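You operate a simulated robot arm through the tools that you are given. There is no shell and no other tool.

Carry out the task below with a simulated two-armed robot. There is one attempt and no reset: what you move stays moved.

TASK
Fit the die named on the card by the slide, stud the green strap and draw the slide out.
Fine: one stud; the strap stays on the slide and the guard stays down.

Only the result counts: the job must be done as asked and must still hold three seconds after the hand-in. Knocking over, shifting, dropping, spilling or breaking anything else fails it.

THE ROBOT
Two 6-joint arms with two-finger parallel grippers on one trunk that stands fixed in place. Base frame: the origin is at the foot of the trunk, x ahead of it, y to its left, z up. Readings come in m, rad, newtons and seconds.
The left shoulder is at [0.28, 0.185, 1.055], the right one opposite. With the tool pointing down near the work surface each hand reaches from about 0.54 to 0.92 m from the base axis, measured 20 degrees to its own side. Payload 1.57 kg a hand.
Tool frame (each hand has its own): the origin (TCP) lies between the finger pads and is the grasp point; the fingertips stand 0.03 m ahead of it; z points along the fingers, y is the line along which they close. Largest opening 0.08 m; finger width 0.017, thickness 0.012; the body of the gripper, 0.04 by 0.082 m, starts 0.08 m behind the TCP.
Orientation is told as [roll, pitch, yaw] about the base's x, y, z axes, in that order, counted from this pose: with the fingers straight down and closing along the base's y, the tool's x points along the base's -x, its y along +y and its z along -z.

THE INTERFACE
- The arms move only by the tool move_arm. It takes "left_steps", "right_steps" or both (then of equal length, played together; a hand with none holds still); each is a list of rows, each an object of numbers (a shift or turn left out is 0, a gripper value left out holds the last): "x", "y", "z": the shift along the tool's x, y, z in units of 40 mm (1.0 is 40 mm); "ax", "ay", "az": the turn, a rotation vector about the tool's x, y, z in units of 6 degrees (1.0 is 6 degrees); "hand": the closure, from 0 (fully open) to 1 (shut). In form: [{"x": .., "y": .., "z": .., "ax": .., "ay": .., "az": .., "hand": ..}, ...]. A call has 1 to 20 rows; each row shifts and turns the commanded pose from where the row before left it, along the tool's axes as they then stand. A call with a number of a shift or a turn outside -1 to 1 is refused whole. A row lasts 0.2 s, in which the tool goes at most 0.05 m and 0.15 rad; a call with a longer step from one row to the next is refused whole, and so is a gripper value outside its range. A pose out of reach is approached as far as the arm can. The call stops where the force on the tool passes 90 N (or 10 N more than at its start, if that is more) or the arm is blocked; 0.2 s more then pass. Each finger travels about 0.153 m/s and halts on what it meets, pressing with about 22 N; the grip force reading is that of the motor and also rises with nothing between the fingers. The clock runs only during rows and for 0.2 s after the last one: add rows that do not move to give the fingers time. It gives the time, the measured TCP pose, the force on the tool (base axes), the opening and the grip force at its end, in the units of the frame above (readings bear some noise), with the torque about the TCP (base axes, N m) and any sound that the robot's microphone picked up.
- Cameras (640 x 400 px; columns grow to the right, rows downward): "scene" is now at [0.2353, 0.0359, 1.5008]; the picture's right is [0.45, -0.89, 0.00], its down [-0.62, -0.31, -0.72] and it looks along [0.64, 0.32, -0.70] (base axes); focal length 313 px, centre (320, 200). "left" rides on the left gripper at [0.072, 0.007, -0.122] in its tool frame; the picture's right is [-0.09, 1.00, 0.00], its down [-0.84, -0.08, -0.54] and it looks along [-0.54, -0.05, 0.84] (tool axes); focal length 238 px, centre (320, 200). "right" rides on the right gripper at [0.072, -0.007, -0.122] in its tool frame; the picture's right is [0.09, 1.00, 0.00], its down [-0.84, 0.08, -0.54] and it looks along [-0.54, 0.05, 0.84] (tool axes); focal length 238 px, centre (320, 200).
- snapshot(camera): a new picture of that camera. No time passes.
- slide_trunk(by): slides the trunk up (or, below 0, down) by that many m; the arms and the scene camera ride with it, the base frame stays. It gives what a move gives, with no picture.
- pan_tilt(pan, tilt): turns the head with the scene camera to pan (to the left, within 1.501 rad either way) and tilt (down, from -0.506 to 1.204), counted from straight ahead of the robot. It gives what a move gives.
- pixel_to_xyz(camera, pixels): for up to 12 pixels [column, row] of the newest picture of that camera ("zoom" is the newest enlarged one), the place [x, y, z] in the base frame of the surface seen there, good to about 0.002 m. No time passes.
- enlarge(camera, box): a new picture of the part [left, top, right, bottom] of that camera's present view, enlarged. No time passes.
- close_job(): hands the job in; it is judged then, once.

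Unless the task says otherwise, let go and move clear before handing in.

The tools are called after "Call:" as name(argument=value, ...) on one line, values as JSON. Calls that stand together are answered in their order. move_arm: Moves the arms, as the interface text tells. Its arguments: {"type":"object","properties":{"left_steps":{"type":"array","items":{"type":"object","properties":{"x":{"type":"number"},"y":{"type":"number"},"z":{"type":"number"},"ax":{"type":"number"},"ay":{"type":"number"},"az":{"type":"number"},"hand":{"type":"number"}}}},"right_steps":{"type":"array","items":{"type":"object","properties":{"x":{"type":"number"},"y":{"type":"number"},"z":{"type":"number"},"ax":{"type":"number"},"ay":{"type":"number"},"az":{"type":"number"},"hand":{"type":"number"}}}}},"required":[]} The other tools are called the same way: slide_trunk (by) slides the trunk up or down; pan_tilt (pan, tilt) turns the head that bears the scene camera; snapshot (camera) takes a picture; pixel_to_xyz (camera, pixels) gives the place of the surface under pixels of a picture; enlarge (camera, box) takes an enlarged picture of a part of a camera's view; close_job () hands the job in.

At the start:

```text
time: 0.0
left_tool_pos: [0.4229, 0.4382, 1.2577]
left_tool_rot: [0.0, 0.001, -0.001]
left_wrist_force: [0.4, 0.8, 0.3]
left_moment: [-0.03, 0.0, -0.01]
left_grip_width: 0.0801
left_grip_force: 0.0
right_tool_pos: [0.5178, 0.0027, 1.2806]
right_tool_rot: [0.0, -0.001, -0.001]
right_wrist_force: [-0.7, -0.1, 0.6]
right_moment: [0.03, -0.02, 0.01]
right_grip_width: 0.0799
right_grip_force: 0.0
trunk travel left (down, up): [-0.75, 0.24]
head pan, tilt: [0.466, 0.77]
```

scene: 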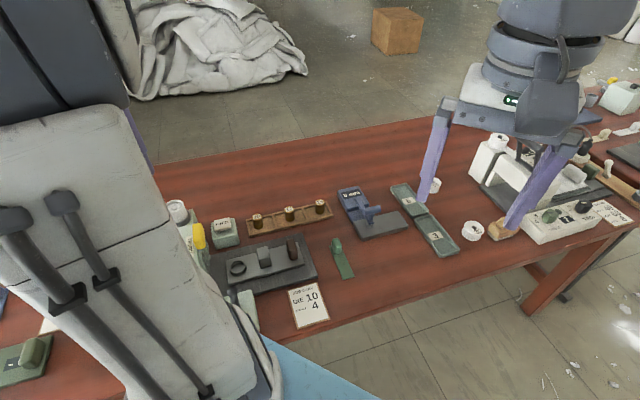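
right: 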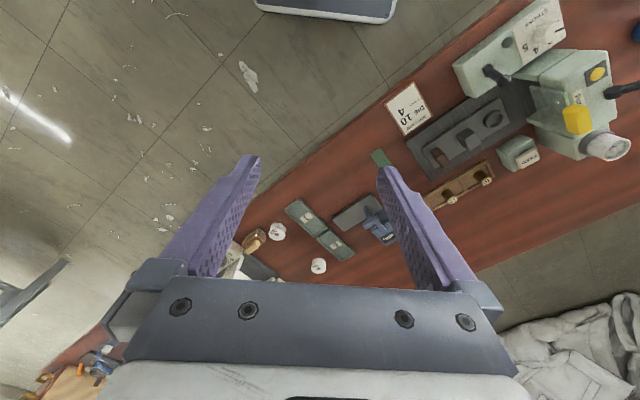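
left: 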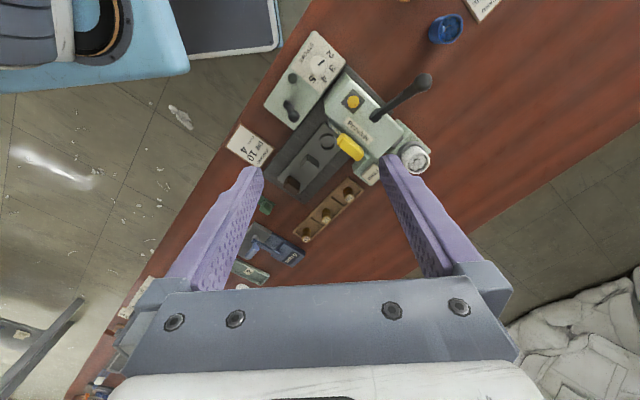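

The scene picture shows a card near (308,305) reading "DIE 10 / 4", a die rack near (290,213) and a press partly hidden behind the left arm. I'll look closer at these first, before moving anything.

Call:
enlarge(camera="scene", box=[160, 170, 360, 340])

Call:
enlarge(camera="left", box=[220, 20, 460, 170])

Call:
enlarge(camera="right", box=[370, 20, 640, 200])

Call:
enlarge(camera="scene", box=[320, 120, 640, 300])

```text
2.35 times, centred on (260, 255) of scene
```

zoom: 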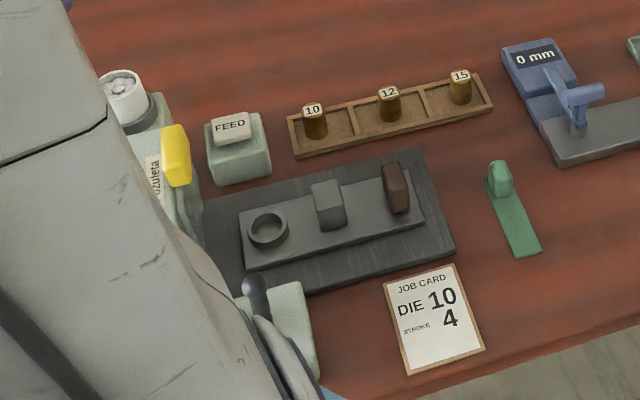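

```text
2.67 times, centred on (340, 95) of left
```

zoom: 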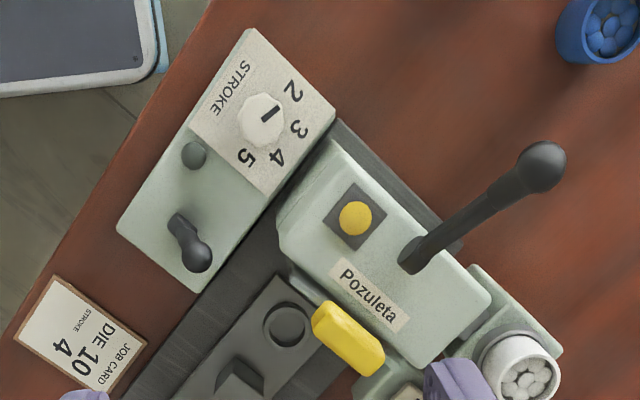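

```text
2.22 times, centred on (505, 110) of right
```

zoom: 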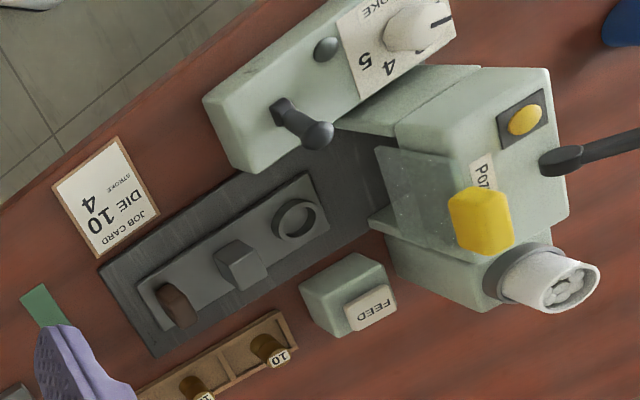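

```text
2.00 times, centred on (480, 210) of scene
```

zoom: 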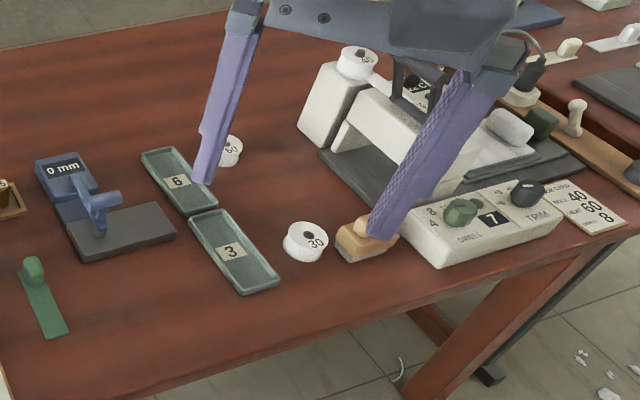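

The card calls for die 10 and stroke 4. Left-camera pixels show the press with a stroke dial (318,65), a yellow button (353,102), a long lever with its ball at (423,83), a guard with a yellow tab (350,147) and the slide with its ring (308,142). I'll measure these positions next.

Call:
pixel_to_xyz(camera="left", pixels=[[318, 65], [353, 102], [423, 83], [350, 147], [308, 142], [417, 160], [293, 78], [291, 112], [248, 147], [376, 116], [330, 100], [340, 122]])

Call:
pixel_to_xyz(camera="scene", pixels=[[257, 217], [289, 210], [319, 205], [337, 243], [340, 265], [243, 267], [264, 256], [292, 248], [232, 224], [308, 305], [370, 210], [200, 235]])

```text
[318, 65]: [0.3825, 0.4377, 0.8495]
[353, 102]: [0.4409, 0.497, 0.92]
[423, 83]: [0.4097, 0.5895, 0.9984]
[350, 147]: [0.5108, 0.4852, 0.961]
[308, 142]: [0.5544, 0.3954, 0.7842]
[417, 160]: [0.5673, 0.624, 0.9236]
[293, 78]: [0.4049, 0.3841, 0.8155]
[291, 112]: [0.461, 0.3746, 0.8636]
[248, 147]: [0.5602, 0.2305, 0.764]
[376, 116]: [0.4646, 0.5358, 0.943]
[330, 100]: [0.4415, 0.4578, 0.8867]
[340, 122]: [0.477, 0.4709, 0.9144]
```

```text
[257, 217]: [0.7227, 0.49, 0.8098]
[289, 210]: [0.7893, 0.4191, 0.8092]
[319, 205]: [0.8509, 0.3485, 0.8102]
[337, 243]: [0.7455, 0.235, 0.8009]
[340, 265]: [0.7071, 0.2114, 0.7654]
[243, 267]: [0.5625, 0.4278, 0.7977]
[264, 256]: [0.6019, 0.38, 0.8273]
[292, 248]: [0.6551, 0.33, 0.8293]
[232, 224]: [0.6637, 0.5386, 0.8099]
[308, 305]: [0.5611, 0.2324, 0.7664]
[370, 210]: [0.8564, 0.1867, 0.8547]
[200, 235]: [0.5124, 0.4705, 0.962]
```

Measurements put the slide axis running from the handle (0.655,0.33) toward the press at about (0.44,0.5), with the table at z≈0.763. I'll zoom in on the dial, the press controls, the lever and the FEED block to see how they work.

Call:
enlarge(camera="left", box=[260, 25, 360, 145])

Call:
enlarge(camera="left", box=[330, 60, 450, 190])

Call:
enlarge(camera="right", box=[520, 50, 640, 180])

Call:
enlarge(camera="scene", box=[165, 190, 265, 320])

```text
3.33 times, centred on (310, 85) of left
```

zoom: 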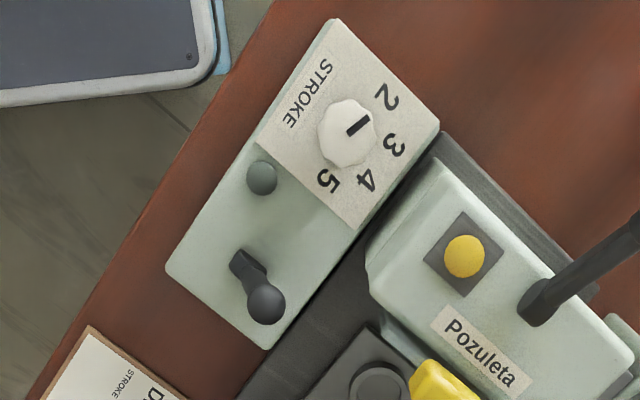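

```text
3.08 times, centred on (390, 125) of left
```

zoom: 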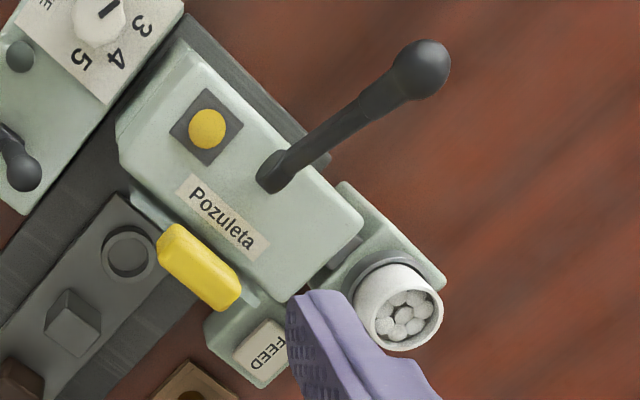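

```text
3.08 times, centred on (580, 115) of right
```

zoom: 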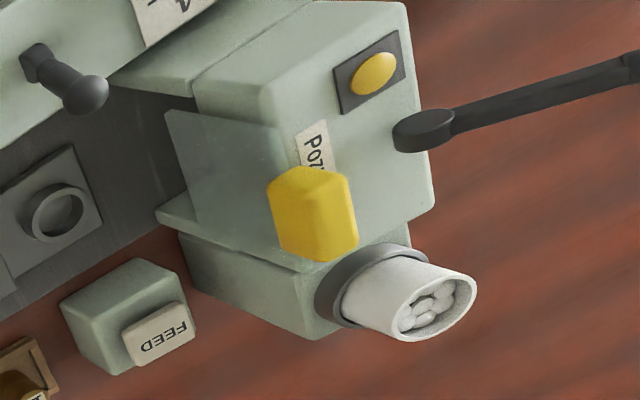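

```text
3.08 times, centred on (215, 255) of scene
```

zoom: 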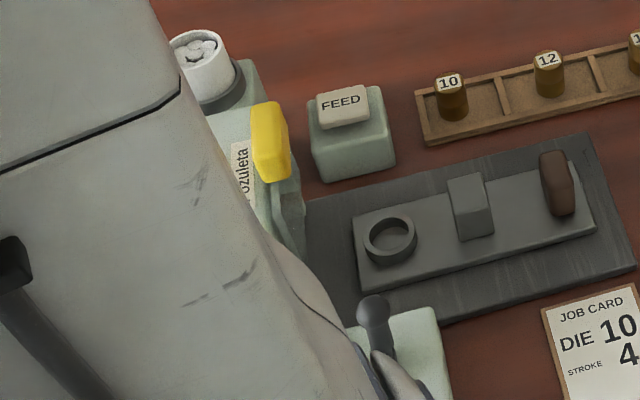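

The dial marker at zoom (358,126) points to "2", so it has to turn to 4. The guard's state and the lever's function aren't clear yet, so I'll move the left hand over the slide and yaw it round to look at the press from the front.

Call:
move_arm(left_steps=[{"x": -0.9, "y": -0.4, "hand": 0.0}, {"x": -0.9, "y": -0.4}, {"x": -0.9, "y": -0.4}, {"x": -0.9, "y": -0.4}, {"x": -0.9, "y": -0.4}, {"az": -1}, {"az": -1}, {"az": -1}, {"az": -1}, {"az": -1}, {"az": -1}, {"az": -1}, {"az": -1}, {"az": -1}, {"az": -1}, {"az": -1}, {"az": -1}, {"az": -1}, {"az": -1}, {"az": -1}])

Call:
snapshot(camera="left")

Call:
snapshot(camera="scene")

```text
time: 4.2
left_tool_pos: [0.6029, 0.3583, 1.2578]
left_tool_rot: [0.002, 0.001, 1.572]
left_wrist_force: [0.8, -0.8, 0.4]
left_moment: [-0.03, -0.01, -0.01]
left_grip_width: 0.08
left_grip_force: 0.1
right_tool_pos: [0.5168, 0.0034, 1.2815]
right_tool_rot: [-0.001, 0.001, 0.0]
right_wrist_force: [-0.6, 0.4, 0.3]
right_moment: [0.0, -0.02, 0.01]
right_grip_width: 0.0801
right_grip_force: 0.0
trunk travel left (down, up): [-0.75, 0.24]
head pan, tilt: [0.466, 0.77]
```

```text
taken
```

left: 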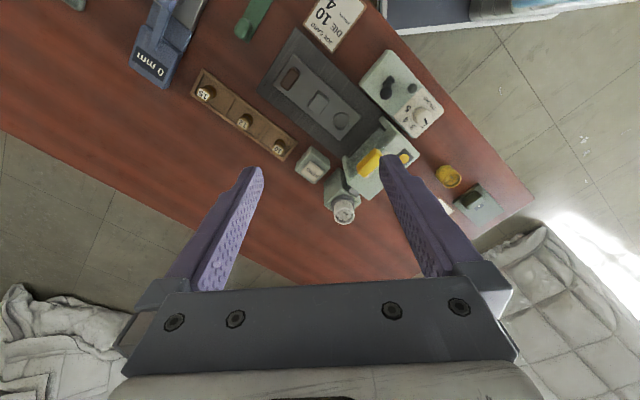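

```text
taken
```

scene: 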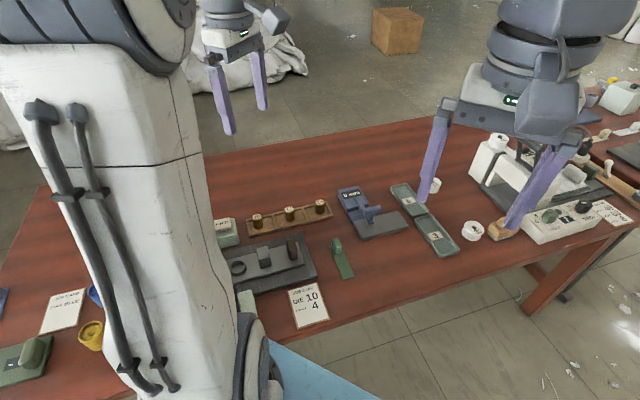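

The hand is now yawed 90°, and the scene view shows a second card at (65,312) with another device at (25,360). I'll read that card and keep yawing to face the press front.

Call:
enlarge(camera="scene", box=[0, 270, 130, 400])

Call:
move_arm(left_steps=[{"az": -1}, {"az": -1}, {"az": -1}, {"az": -1}, {"az": -1}, {"az": -1}, {"az": -1}, {"az": -1}, {"z": 0.9}, {"z": 0.9}])

Call:
snapshot(camera="left")

```text
3.08 times, centred on (65, 335) of scene
```

zoom: 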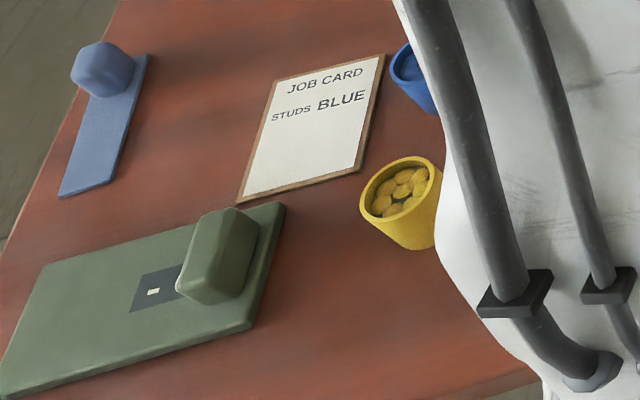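

```text
time: 6.4
left_tool_pos: [0.6024, 0.3575, 1.1871]
left_tool_rot: [-0.001, -0.001, 2.408]
left_wrist_force: [-0.6, 0.8, -0.6]
left_moment: [-0.01, 0.0, 0.01]
left_grip_width: 0.0797
left_grip_force: 0.1
right_tool_pos: [0.5162, 0.0029, 1.2796]
right_tool_rot: [0.001, -0.002, -0.001]
right_wrist_force: [-0.1, -0.6, -0.4]
right_moment: [-0.02, -0.01, 0.02]
right_grip_width: 0.0801
right_grip_force: 0.0
trunk travel left (down, up): [-0.75, 0.24]
head pan, tilt: [0.466, 0.77]
```

```text
taken
```

left: 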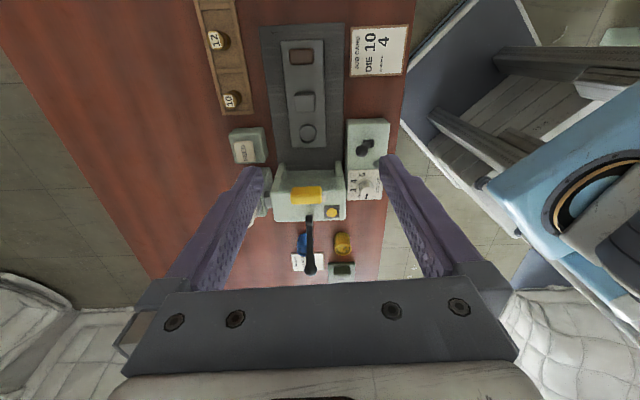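

The second card reads "STUDS BLUE" and sits by a blue strap and stud cups, so it isn't the card by the slide. The left view now faces the press at (310,195), and I'll zoom in on its front.

Call:
enlarge(camera="left", box=[220, 110, 400, 290])

Call:
enlarge(camera="left", box=[240, 20, 420, 150])

```text
2.22 times, centred on (310, 200) of left
```

zoom: 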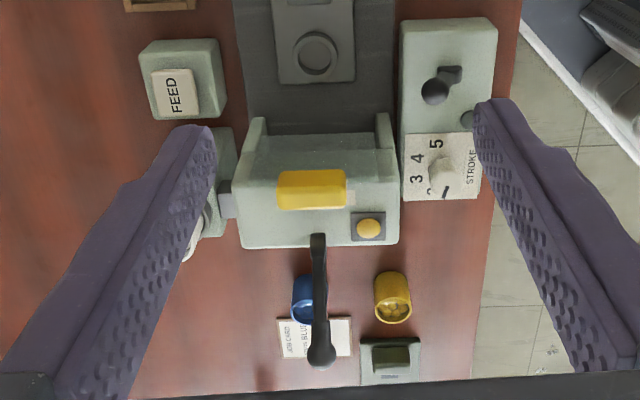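

```text
3.08 times, centred on (330, 85) of left
```

zoom: 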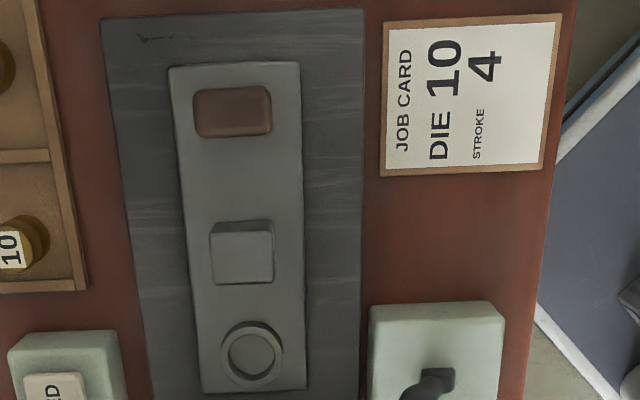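

The front is still seen too steeply. I'll lower and tilt the left hand so that its camera looks at the press more from the side.

Call:
move_arm(left_steps=[{"x": 0.5, "z": 0.9}, {"x": 0.5, "z": 0.9}, {"z": 0.9}, {"z": 0.9}, {"ay": -1}, {"ay": -1}, {"ay": -1}, {"ay": -1}, {"ay": -1}, {"ay": -1}])

Call:
snapshot(camera="left")

Call:
enlarge(camera="left", box=[210, 60, 430, 240])

```text
time: 8.6
left_tool_pos: [0.6324, 0.3316, 1.0419]
left_tool_rot: [-0.001, -0.629, 2.41]
left_wrist_force: [0.4, 0.1, -0.1]
left_moment: [0.02, 0.01, -0.01]
left_grip_width: 0.0803
left_grip_force: 0.1
right_tool_pos: [0.5167, 0.003, 1.2792]
right_tool_rot: [0.0, -0.001, -0.001]
right_wrist_force: [-0.3, 0.2, -0.6]
right_moment: [-0.01, -0.01, -0.02]
right_grip_width: 0.0799
right_grip_force: 0.1
trunk travel left (down, up): [-0.75, 0.24]
head pan, tilt: [0.466, 0.77]
```

```text
taken
```

left: 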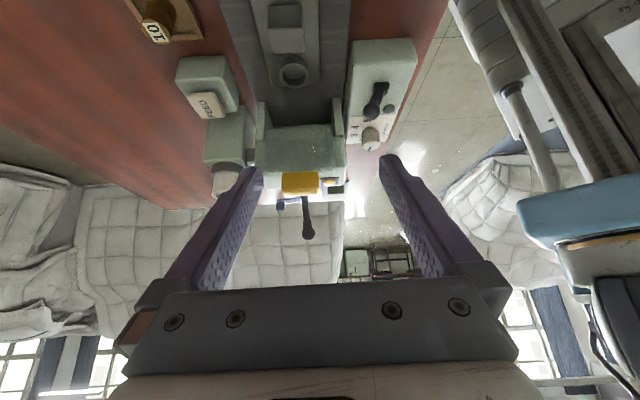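

```text
2.22 times, centred on (320, 150) of left
```

zoom: 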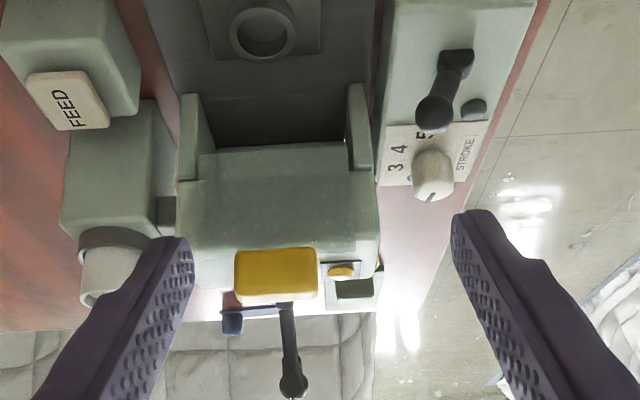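

From the front I can see the throat between the two side cheeks, but the clear guard plate is hard to make out. I'll look again from the right camera and lower the left view.

Call:
enlarge(camera="right", box=[510, 50, 610, 150])

Call:
move_arm(left_steps=[{"ay": -1}, {"ay": -1}, {"ay": -1}, {"x": 0.9, "z": 0.0}, {"x": 0.9}, {"x": 0.9}])

Call:
enlarge(camera="left", box=[210, 20, 430, 200])

```text
4.00 times, centred on (560, 100) of right
```

zoom: 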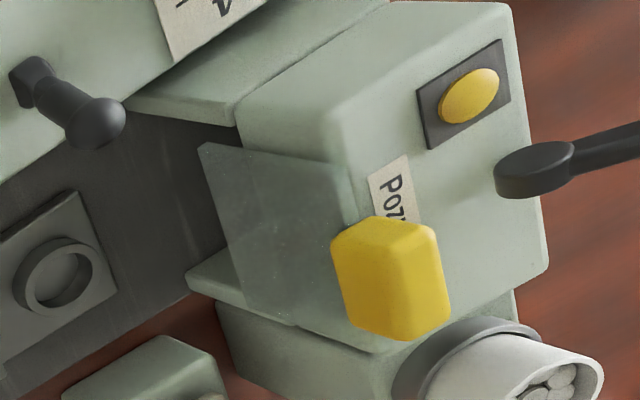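

```text
time: 10.0
left_tool_pos: [0.6793, 0.2884, 0.9544]
left_tool_rot: [-0.001, -0.941, 2.409]
left_wrist_force: [0.1, 0.5, -0.4]
left_moment: [-0.02, -0.02, 0.03]
left_grip_width: 0.08
left_grip_force: 0.0
right_tool_pos: [0.5166, 0.0033, 1.2805]
right_tool_rot: [0.001, 0.001, 0.0]
right_wrist_force: [-0.3, 0.5, -0.3]
right_moment: [0.01, 0.01, -0.01]
right_grip_width: 0.08
right_grip_force: 0.1
trunk travel left (down, up): [-0.75, 0.24]
head pan, tilt: [0.466, 0.77]
```

```text
2.22 times, centred on (320, 110) of left
```

zoom: 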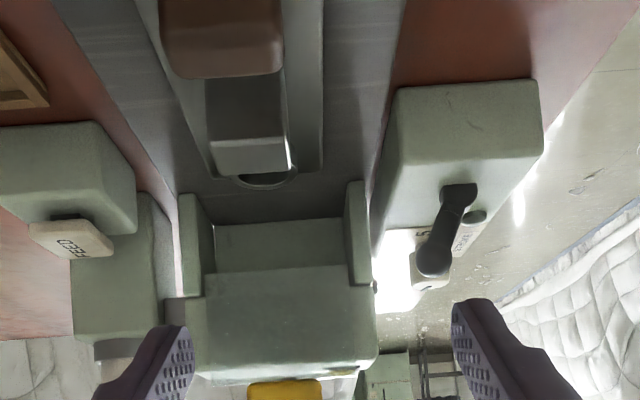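

In the right-camera zoom the clear plate spans about (200,145) to (400,340), with the yellow tab on it. I'll measure points on the plate and throat to find its height.

Call:
enlarge(camera="right", box=[510, 50, 610, 150])

Call:
pixel_to_xyz(camera="zoom", pixels=[[210, 155], [225, 260], [280, 310], [270, 200], [330, 190], [370, 270], [440, 280], [468, 95], [540, 165], [215, 285], [245, 112], [335, 110]])

Call:
snapshot(camera="left")

Call:
pixel_to_xyz(camera="left", pixels=[[320, 130], [300, 130], [340, 142], [320, 165], [264, 115], [333, 112], [300, 190], [358, 142], [310, 195], [370, 140], [230, 125], [257, 155]])

```text
4.00 times, centred on (560, 100) of right
```

zoom: 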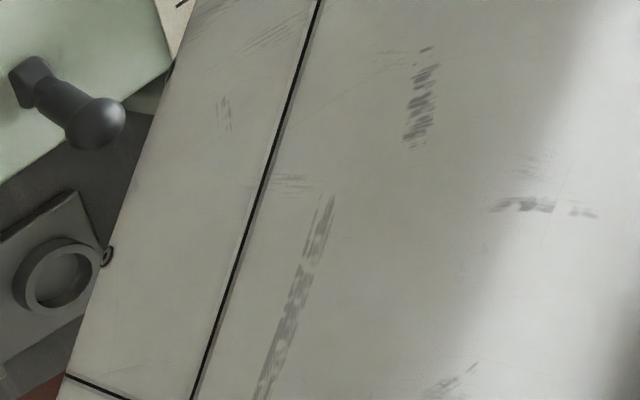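

```text
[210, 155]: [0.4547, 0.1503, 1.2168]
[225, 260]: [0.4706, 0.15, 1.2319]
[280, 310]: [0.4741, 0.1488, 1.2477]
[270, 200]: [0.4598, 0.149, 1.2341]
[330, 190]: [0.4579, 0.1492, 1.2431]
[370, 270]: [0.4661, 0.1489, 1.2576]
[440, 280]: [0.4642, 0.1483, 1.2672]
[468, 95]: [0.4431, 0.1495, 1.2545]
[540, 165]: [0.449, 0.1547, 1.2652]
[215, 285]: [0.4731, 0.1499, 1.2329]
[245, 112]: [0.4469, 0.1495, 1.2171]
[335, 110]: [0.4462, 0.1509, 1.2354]
```

```text
taken
```

left: 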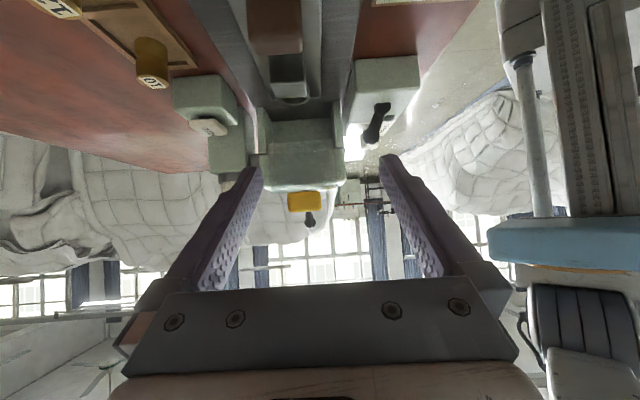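

```text
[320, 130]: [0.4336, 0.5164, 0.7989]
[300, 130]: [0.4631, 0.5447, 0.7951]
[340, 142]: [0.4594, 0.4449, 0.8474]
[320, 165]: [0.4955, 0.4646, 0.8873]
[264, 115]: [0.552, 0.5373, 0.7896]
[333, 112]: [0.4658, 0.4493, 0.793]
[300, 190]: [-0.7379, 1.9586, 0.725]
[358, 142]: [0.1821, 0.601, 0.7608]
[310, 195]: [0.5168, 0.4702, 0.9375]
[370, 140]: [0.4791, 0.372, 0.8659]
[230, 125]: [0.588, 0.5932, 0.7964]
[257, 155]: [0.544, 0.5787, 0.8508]
```

The throat runs from the head's front face near (0.495,0.465,0.887) to its back wall near (0.434,0.516). The left arm now blocks the right camera, so I'll level and raise the left hand, then use the right hand as a viewer from the other side.

Call:
move_arm(left_steps=[{"ay": 1}, {"ay": 1}, {"ay": 1}, {"ay": 1}, {"ay": 1}, {"ay": 1}, {"ay": 1}, {"ay": 1}, {"ay": 1}, {"z": -1}, {"z": -1}, {"z": -1}, {"z": -1}, {"z": -1}, {"z": -1}, {"y": -1}, {"y": -1}, {"y": -1}])

Call:
snapshot(camera="left")

Call:
snapshot(camera="right")

Call:
snapshot(camera="scene")

```text
time: 13.8
left_tool_pos: [0.7618, 0.3795, 1.1948]
left_tool_rot: [0.0, -0.002, 2.408]
left_wrist_force: [0.1, -0.3, -0.1]
left_moment: [-0.01, -0.03, -0.02]
left_grip_width: 0.0799
left_grip_force: 0.0
right_tool_pos: [0.5176, 0.0031, 1.28]
right_tool_rot: [-0.001, 0.0, 0.0]
right_wrist_force: [-1.0, 0.0, 0.2]
right_moment: [-0.02, 0.0, 0.02]
right_grip_width: 0.0801
right_grip_force: 0.0
trunk travel left (down, up): [-0.75, 0.24]
head pan, tilt: [0.466, 0.77]
```

```text
taken
```

left: 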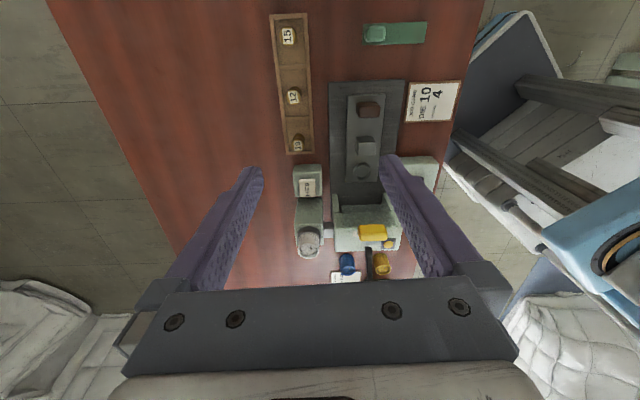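

```text
taken
```

right: 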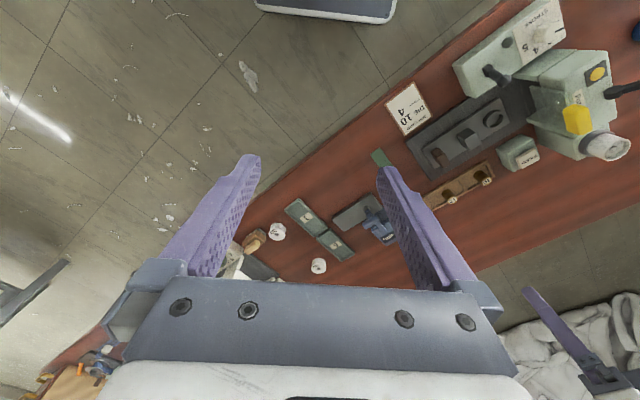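

```text
taken
```

scene: 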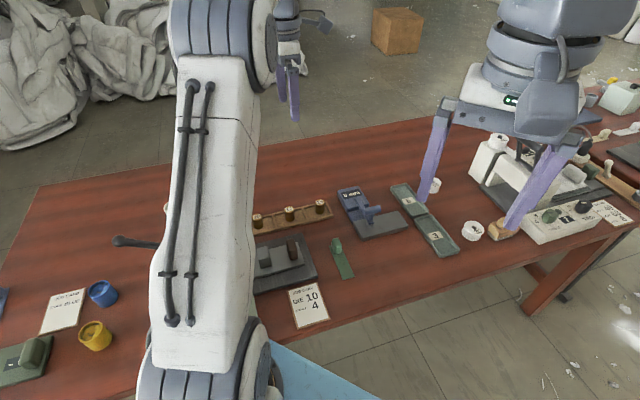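

The right camera is clear now, and the press shows at about (575,100). I'll zoom in there and measure the plate, tab, throat and lever.

Call:
enlarge(camera="right", box=[510, 40, 630, 170])

Call:
pixel_to_xyz(camera="zoom", pixels=[[180, 130], [190, 210], [230, 245], [230, 165], [265, 170], [275, 215], [300, 225], [370, 80], [400, 130], [180, 225], [165, 115], [265, 255]])

```text
3.08 times, centred on (570, 105) of right
```

zoom: 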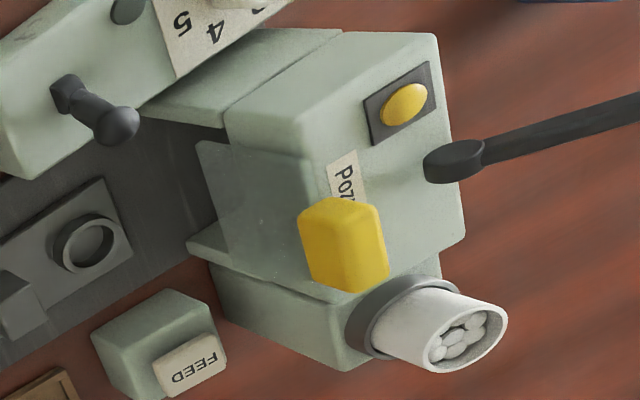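

```text
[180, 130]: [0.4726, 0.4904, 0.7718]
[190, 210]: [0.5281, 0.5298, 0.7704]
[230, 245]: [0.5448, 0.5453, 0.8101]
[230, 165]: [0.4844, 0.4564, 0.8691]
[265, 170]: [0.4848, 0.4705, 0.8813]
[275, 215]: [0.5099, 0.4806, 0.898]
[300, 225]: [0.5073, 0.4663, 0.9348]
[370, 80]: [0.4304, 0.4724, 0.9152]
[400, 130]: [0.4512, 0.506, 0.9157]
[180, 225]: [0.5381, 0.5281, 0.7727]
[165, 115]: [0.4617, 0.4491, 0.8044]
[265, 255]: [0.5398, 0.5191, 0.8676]
```

The plate's lower edge comes out near z≈0.858, level with the head's underside, so the guard is currently raised. I'll look closely at the slide, the rack, the strap and the control box from above.

Call:
enlarge(camera="left", box=[260, 5, 440, 125])

Call:
pixel_to_xyz(camera="zoom", pixels=[[100, 110], [120, 325], [385, 90], [415, 90], [480, 110], [570, 110], [575, 75], [570, 145], [370, 110], [345, 320], [405, 330], [370, 370]])

Call:
enlarge(camera="left", box=[280, 60, 420, 200])

Call:
pixel_to_xyz(camera="zoom", pixels=[[370, 500], [355, 370], [370, 120], [405, 225], [360, 230], [390, 270], [365, 300], [340, 310], [395, 310], [370, 330], [370, 280], [290, 200]])

```text
3.33 times, centred on (350, 65) of left
```

zoom: 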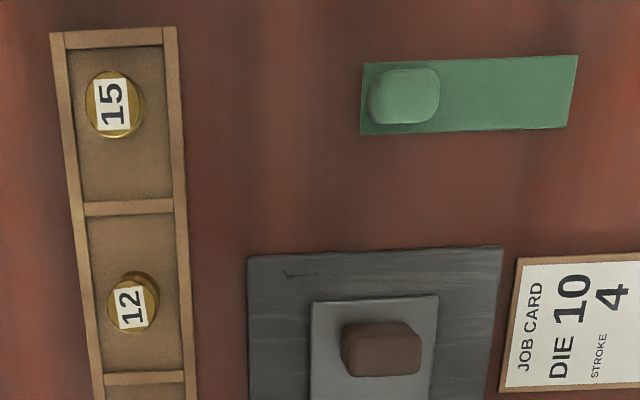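

```text
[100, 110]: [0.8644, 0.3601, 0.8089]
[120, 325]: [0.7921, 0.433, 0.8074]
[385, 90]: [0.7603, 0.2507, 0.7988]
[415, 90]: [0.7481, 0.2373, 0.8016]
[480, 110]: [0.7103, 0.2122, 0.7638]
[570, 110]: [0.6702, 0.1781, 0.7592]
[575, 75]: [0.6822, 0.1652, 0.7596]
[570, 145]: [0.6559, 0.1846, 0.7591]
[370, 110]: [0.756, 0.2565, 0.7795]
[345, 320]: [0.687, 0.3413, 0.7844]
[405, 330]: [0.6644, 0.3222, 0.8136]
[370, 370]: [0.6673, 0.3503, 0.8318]
```

```text
2.86 times, centred on (350, 130) of left
```

zoom: 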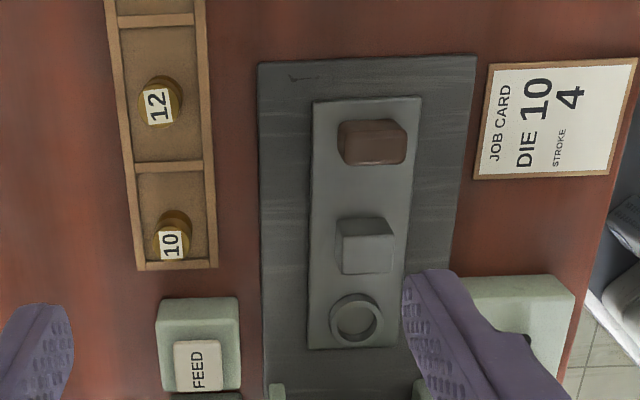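

```text
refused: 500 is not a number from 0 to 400
```

The rack, slide and strap are clear from above: die 10 at zoom (170,240) and the ring at (356,318). I'll re-query the slide points within the image bounds.

Call:
pixel_to_xyz(camera="zoom", pixels=[[370, 130], [365, 222], [390, 250], [355, 320], [333, 318], [377, 318], [355, 298], [355, 340], [312, 345], [395, 345], [415, 100], [317, 105]])

Call:
pixel_to_xyz(camera="zoom", pixels=[[170, 245], [160, 215], [180, 215], [190, 240], [155, 240], [165, 262], [140, 200], [205, 200], [195, 365], [200, 330], [230, 380], [265, 200]])

```text
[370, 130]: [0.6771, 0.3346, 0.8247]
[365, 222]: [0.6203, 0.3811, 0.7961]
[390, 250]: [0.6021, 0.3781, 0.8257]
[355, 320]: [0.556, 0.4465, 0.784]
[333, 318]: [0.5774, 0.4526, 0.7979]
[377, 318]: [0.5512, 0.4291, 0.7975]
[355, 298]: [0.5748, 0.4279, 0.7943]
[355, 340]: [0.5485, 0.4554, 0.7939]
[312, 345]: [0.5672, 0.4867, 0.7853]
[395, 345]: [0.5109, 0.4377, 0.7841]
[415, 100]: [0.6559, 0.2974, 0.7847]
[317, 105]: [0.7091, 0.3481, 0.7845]
```

```text
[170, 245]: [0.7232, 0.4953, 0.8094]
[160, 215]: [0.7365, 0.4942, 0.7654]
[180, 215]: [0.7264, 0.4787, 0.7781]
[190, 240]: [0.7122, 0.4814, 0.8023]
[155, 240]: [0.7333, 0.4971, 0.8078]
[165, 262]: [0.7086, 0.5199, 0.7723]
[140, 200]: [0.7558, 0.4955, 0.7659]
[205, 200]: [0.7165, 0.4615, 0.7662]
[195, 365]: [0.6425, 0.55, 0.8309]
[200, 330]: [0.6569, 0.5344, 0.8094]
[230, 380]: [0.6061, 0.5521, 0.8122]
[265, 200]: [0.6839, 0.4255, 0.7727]
```

The slide axis runs along about (0.717,-0.697), with the slide top at 0.7845, the ring rim at 0.798, the post top at 0.826 and the die about 0.043 tall. So a fitted die would come level with the post. I'll check where the left arm's links are before bringing the right camera in for a side view of the guard.

Call:
pixel_to_xyz(camera="scene", pixels=[[200, 100], [205, 200], [190, 300], [250, 30], [290, 60], [240, 370], [240, 150], [250, 250], [510, 100], [460, 115]])

```text
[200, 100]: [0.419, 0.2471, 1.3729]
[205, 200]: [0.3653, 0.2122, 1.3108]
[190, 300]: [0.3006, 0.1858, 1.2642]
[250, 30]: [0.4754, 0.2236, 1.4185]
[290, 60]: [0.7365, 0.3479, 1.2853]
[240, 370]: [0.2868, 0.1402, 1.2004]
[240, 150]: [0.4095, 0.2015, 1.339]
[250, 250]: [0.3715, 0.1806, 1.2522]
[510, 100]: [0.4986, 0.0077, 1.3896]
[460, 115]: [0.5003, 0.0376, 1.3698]
```

The left forearm is well above z 1.2, so the right hand can go in below it. I'll yaw the right hand to look toward +y first.

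Call:
move_arm(right_steps=[{"az": -1, "hand": 0.0}, {"az": -1}, {"az": -1}, {"az": -1}, {"az": -1}, {"az": -1}, {"az": -1}, {"az": -1}, {"az": -1}, {"az": -1}, {"az": -1}, {"az": -1}, {"az": -1}, {"az": -1}, {"az": -1}, {"az": -1}])

Call:
move_arm(right_steps=[{"z": 1}, {"z": 1}, {"z": 1}, {"z": 1}, {"z": 1}, {"z": 1}, {"ay": -1, "x": -0.7}, {"ay": -1, "x": -0.7}, {"ay": -1}, {"ay": -1}, {"ay": -1}])

Call:
snapshot(camera="right")

```text
time: 17.2
left_tool_pos: [0.7626, 0.3787, 1.1946]
left_tool_rot: [0.0, -0.001, 2.409]
left_wrist_force: [0.3, 0.5, 1.4]
left_moment: [-0.01, -0.01, 0.06]
left_grip_width: 0.0802
left_grip_force: 0.0
right_tool_pos: [0.5173, 0.0034, 1.2805]
right_tool_rot: [-0.002, -0.001, 1.677]
right_wrist_force: [0.3, -0.9, 0.0]
right_moment: [-0.01, 0.01, 0.01]
right_grip_width: 0.0801
right_grip_force: 0.0
trunk travel left (down, up): [-0.75, 0.24]
head pan, tilt: [0.466, 0.77]
```

```text
time: 19.6
left_tool_pos: [0.7632, 0.3782, 1.1951]
left_tool_rot: [0.001, -0.001, 2.41]
left_wrist_force: [1.2, 0.6, 0.5]
left_moment: [0.0, 0.0, 0.0]
left_grip_width: 0.08
left_grip_force: 0.0
right_tool_pos: [0.5116, 0.0593, 1.0437]
right_tool_rot: [0.001, -0.524, 1.673]
right_wrist_force: [0.0, 0.7, -0.3]
right_moment: [0.01, 0.0, 0.0]
right_grip_width: 0.08
right_grip_force: 0.1
trunk travel left (down, up): [-0.75, 0.24]
head pan, tilt: [0.466, 0.77]
```

```text
taken
```

right: 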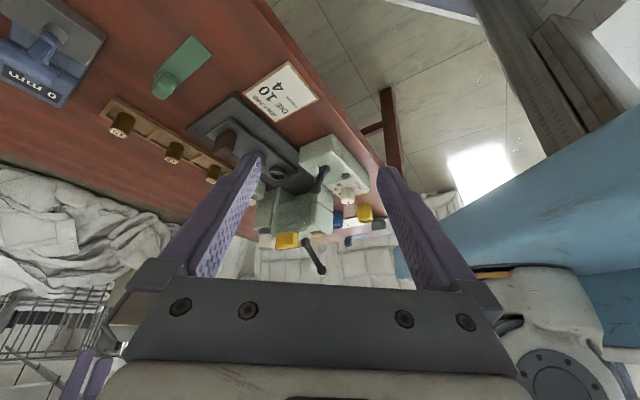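

Call:
enlarge(camera="right", box=[230, 110, 400, 290])

Call:
move_arm(right_steps=[{"x": 0.5, "z": 0.4}, {"x": 0.5, "z": 0.4}, {"x": 0.5, "z": 0.4}, {"az": -1}, {"az": -1}, {"ay": -0.5}])

Call:
snapshot(camera="right")

```text
2.22 times, centred on (315, 200) of right
```

zoom: 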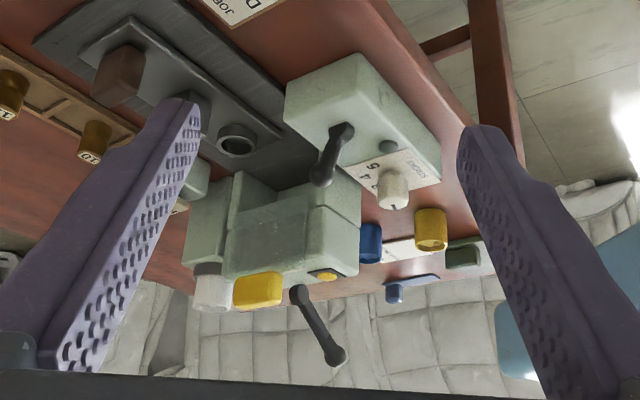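

```text
time: 21.0
left_tool_pos: [0.7631, 0.3778, 1.195]
left_tool_rot: [0.0, -0.001, 2.409]
left_wrist_force: [-0.3, -0.5, 0.1]
left_moment: [0.02, 0.0, 0.02]
left_grip_width: 0.0799
left_grip_force: 0.0
right_tool_pos: [0.5143, 0.0322, 0.9723]
right_tool_rot: [-0.124, -0.561, 1.924]
right_wrist_force: [0.2, 0.4, 0.4]
right_moment: [0.01, 0.0, -0.01]
right_grip_width: 0.0804
right_grip_force: 0.1
trunk travel left (down, up): [-0.75, 0.24]
head pan, tilt: [0.466, 0.77]
```

```text
taken
```

right: 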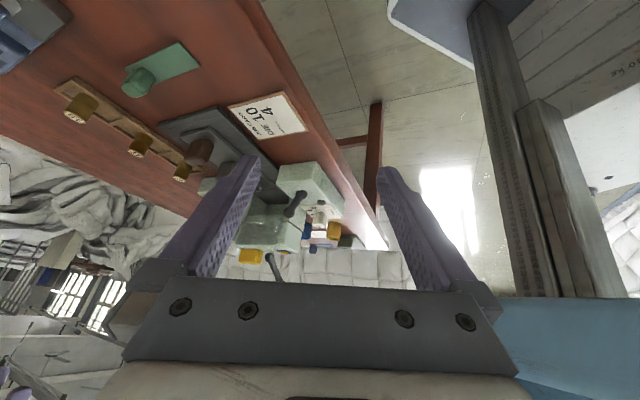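

The press is partly hidden by a finger in this view. I'll zoom in on the guard area and move the hand sideways so the press falls between the fingers.

Call:
enlarge(camera="right", box=[225, 170, 345, 275])

Call:
move_arm(right_steps=[{"az": 1}, {"az": 1}, {"az": 0}, {"y": -0.9}, {"y": -0.9}])

Call:
snapshot(camera="right")

Call:
enlarge(camera="right", box=[250, 130, 370, 250])

```text
3.81 times, centred on (285, 222) of right
```

zoom: 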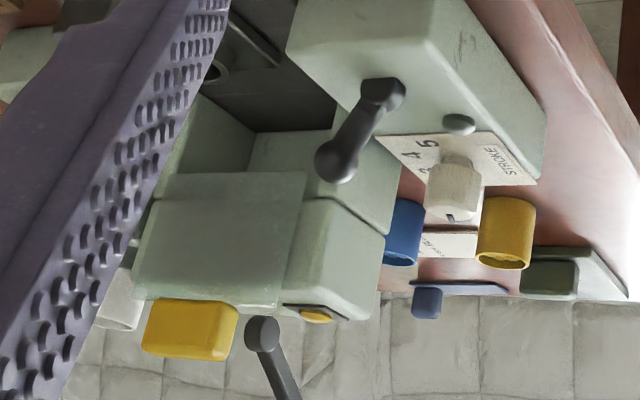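

```text
time: 22.2
left_tool_pos: [0.7607, 0.3788, 1.1946]
left_tool_rot: [0.0, 0.001, 2.407]
left_wrist_force: [0.9, 0.2, 0.1]
left_moment: [0.0, -0.01, 0.0]
left_grip_width: 0.0801
left_grip_force: 0.1
right_tool_pos: [0.5874, 0.0388, 0.9702]
right_tool_rot: [0.012, -0.574, 1.675]
right_wrist_force: [0.5, -0.2, 1.0]
right_moment: [-0.01, 0.01, 0.01]
right_grip_width: 0.0801
right_grip_force: 0.1
trunk travel left (down, up): [-0.75, 0.24]
head pan, tilt: [0.466, 0.77]
```

```text
taken
```

right: 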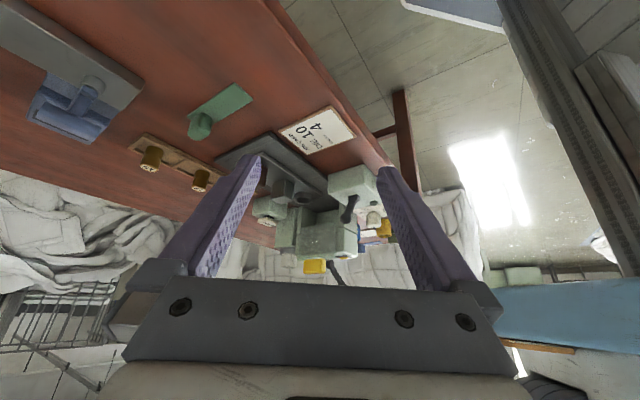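

```text
3.33 times, centred on (310, 190) of right
```

zoom: 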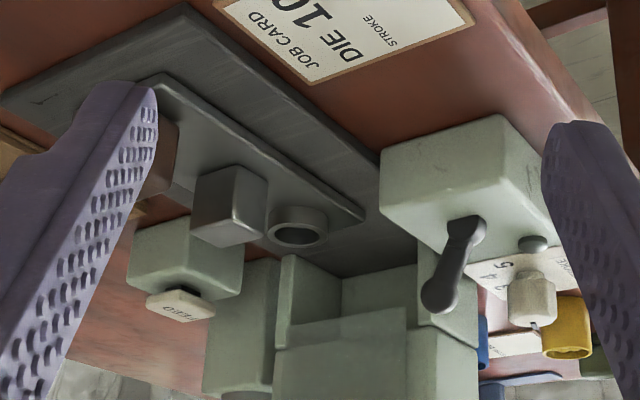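

The clear plate is visible now: its lower edge runs from zoom (290,330) to (405,308), just below the head. I'll zoom in tighter to see how far down it reaches and whether it can go lower.

Call:
enlarge(camera="right", box=[275, 190, 375, 280])

Call:
pixel_to_xyz(camera="zoom", pixels=[[250, 190], [300, 180], [250, 230], [320, 230], [200, 300], [330, 320], [220, 130], [300, 130], [150, 150], [380, 250], [230, 350], [170, 200]])

```text
4.44 times, centred on (325, 235) of right
```

zoom: 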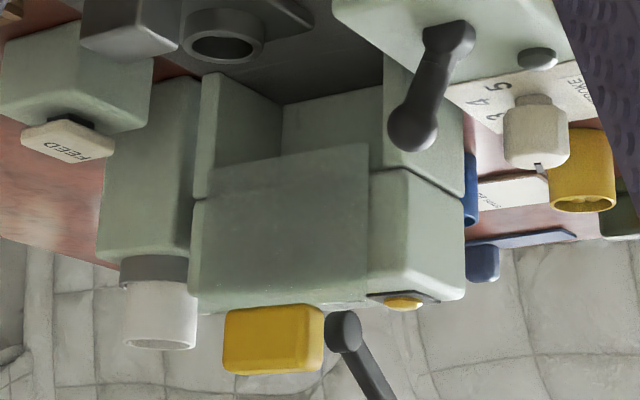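

```text
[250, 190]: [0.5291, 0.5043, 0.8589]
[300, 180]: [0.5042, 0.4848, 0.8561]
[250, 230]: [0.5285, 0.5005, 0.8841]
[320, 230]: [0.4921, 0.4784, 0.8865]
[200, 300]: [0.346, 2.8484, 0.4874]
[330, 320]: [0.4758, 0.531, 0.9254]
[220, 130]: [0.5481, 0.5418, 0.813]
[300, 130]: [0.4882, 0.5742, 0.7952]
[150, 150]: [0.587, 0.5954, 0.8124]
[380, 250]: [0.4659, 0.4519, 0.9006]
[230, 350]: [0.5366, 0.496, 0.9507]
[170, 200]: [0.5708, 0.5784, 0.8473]
```

The plate covers the head's face and hangs about a centimetre below it, and a level die and strap (top ≈0.83) should just pass under it. So the guard looks already down and I must not lift it. Next I'll bring the left camera close over the control box and press top to understand the controls.

Call:
move_arm(left_steps=[{"x": -0.45, "y": 0.766, "z": 0.6}, {"x": -0.45, "y": 0.766, "z": 0.6}, {"x": -0.45, "y": 0.766, "z": 0.6}, {"x": -0.45, "y": 0.766, "z": 0.6}, {"x": -0.45, "y": 0.766, "z": 0.6}, {"x": -0.45, "y": 0.766, "z": 0.6}, {"x": -0.45, "y": 0.766, "z": 0.6}])

Call:
snapshot(camera="left")

Call:
enlarge(camera="left", box=[250, 60, 400, 210])

```text
time: 23.8
left_tool_pos: [0.522, 0.3024, 1.0257]
left_tool_rot: [0.001, 0.0, 2.409]
left_wrist_force: [-0.2, 0.0, -0.1]
left_moment: [0.03, -0.01, -0.03]
left_grip_width: 0.0803
left_grip_force: 0.0
right_tool_pos: [0.5868, 0.0376, 0.9712]
right_tool_rot: [0.01, -0.574, 1.675]
right_wrist_force: [-0.1, 0.0, -0.3]
right_moment: [0.0, 0.03, 0.01]
right_grip_width: 0.0799
right_grip_force: 0.0
trunk travel left (down, up): [-0.75, 0.24]
head pan, tilt: [0.466, 0.77]
```

```text
taken
```

left: 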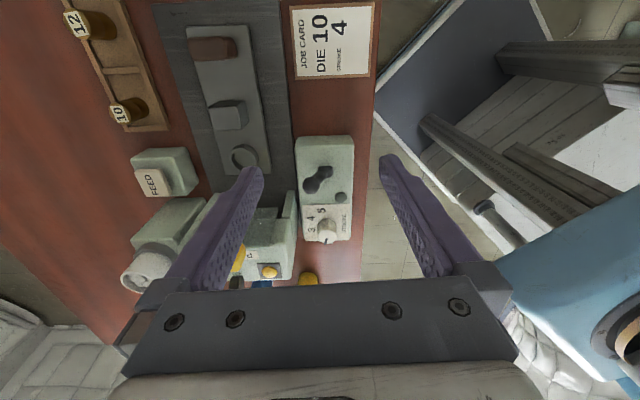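

```text
2.67 times, centred on (325, 135) of left
```

zoom: 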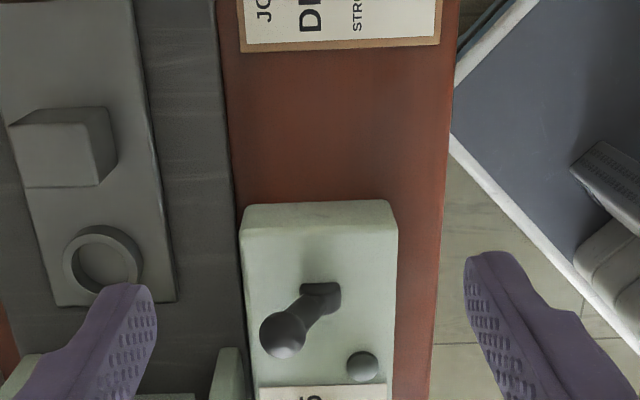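

Call:
enlarge(camera="left", box=[270, 130, 370, 250])

Call:
pixel_to_xyz(camera="zoom", pixels=[[320, 160], [355, 110], [395, 215], [320, 270], [298, 290], [338, 290], [318, 330], [260, 110], [420, 110], [400, 300], [275, 250], [320, 90]])

```text
3.33 times, centred on (320, 190) of left
```

zoom: 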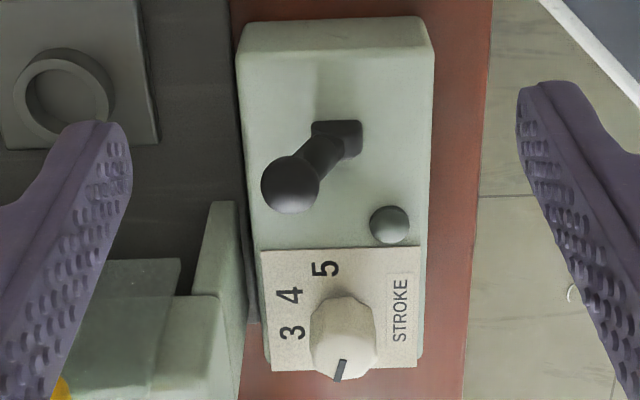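

```text
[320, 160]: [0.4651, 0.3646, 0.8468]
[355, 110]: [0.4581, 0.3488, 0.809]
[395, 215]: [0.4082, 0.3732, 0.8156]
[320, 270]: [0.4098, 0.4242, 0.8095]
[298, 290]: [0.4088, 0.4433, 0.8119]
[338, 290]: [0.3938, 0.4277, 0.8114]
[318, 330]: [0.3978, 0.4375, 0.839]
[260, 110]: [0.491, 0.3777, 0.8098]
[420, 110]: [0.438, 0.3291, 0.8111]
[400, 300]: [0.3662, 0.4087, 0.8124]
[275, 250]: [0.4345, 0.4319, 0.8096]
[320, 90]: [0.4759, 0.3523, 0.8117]
```

The control box top is at z≈0.81, with the dial knob up to 0.85 and a toggle lever with its ball near (0.465,0.37,0.864). The small dark dome beside it looks like an unlit lamp. I'll start with the die and hover the left hand above die 10 for a close look.

Call:
move_arm(left_steps=[{"az": 0.37, "z": -0.3}, {"x": 0.07, "y": -0.86}, {"x": 0.07, "y": -0.86}, {"x": 0.07, "y": -0.86}, {"x": 0.07, "y": -0.86}, {"x": 0.07, "y": -0.86}, {"x": 0.07, "y": -0.86}, {"x": 0.07, "y": -0.86}, {"x": 0.07, "y": -0.86}, {"z": 0.8}, {"z": 0.8}])

Call:
snapshot(camera="left")

Call:
enlarge(camera="left", box=[250, 60, 400, 180])

```text
time: 26.2
left_tool_pos: [0.7313, 0.484, 0.9756]
left_tool_rot: [-0.001, 0.001, 2.37]
left_wrist_force: [-0.4, -1.2, 0.4]
left_moment: [-0.01, 0.02, 0.03]
left_grip_width: 0.08
left_grip_force: 0.1
right_tool_pos: [0.5874, 0.0399, 0.9712]
right_tool_rot: [0.011, -0.573, 1.674]
right_wrist_force: [0.4, 0.0, 0.5]
right_moment: [0.03, -0.02, 0.01]
right_grip_width: 0.0802
right_grip_force: 0.2
trunk travel left (down, up): [-0.75, 0.24]
head pan, tilt: [0.466, 0.77]
```

```text
taken
```

left: 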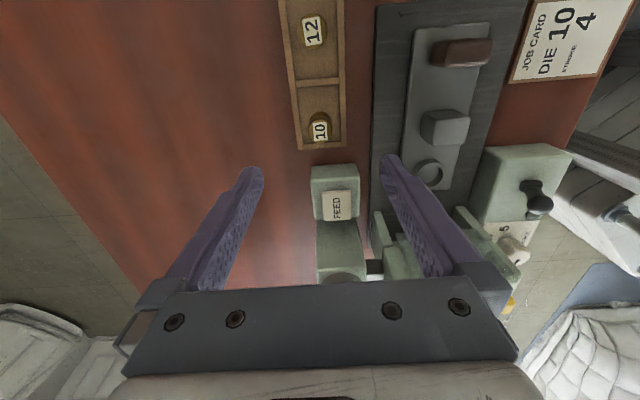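

```text
3.33 times, centred on (325, 120) of left
```

zoom: 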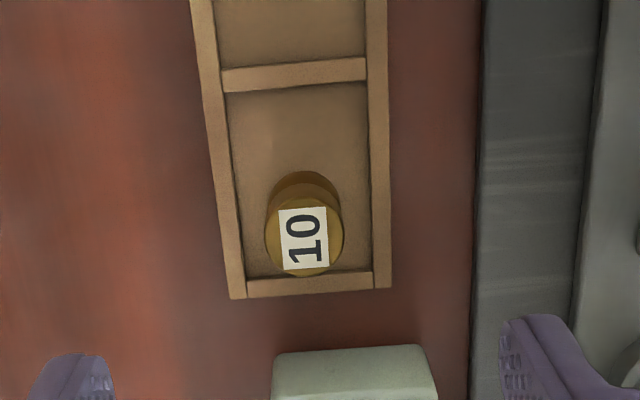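

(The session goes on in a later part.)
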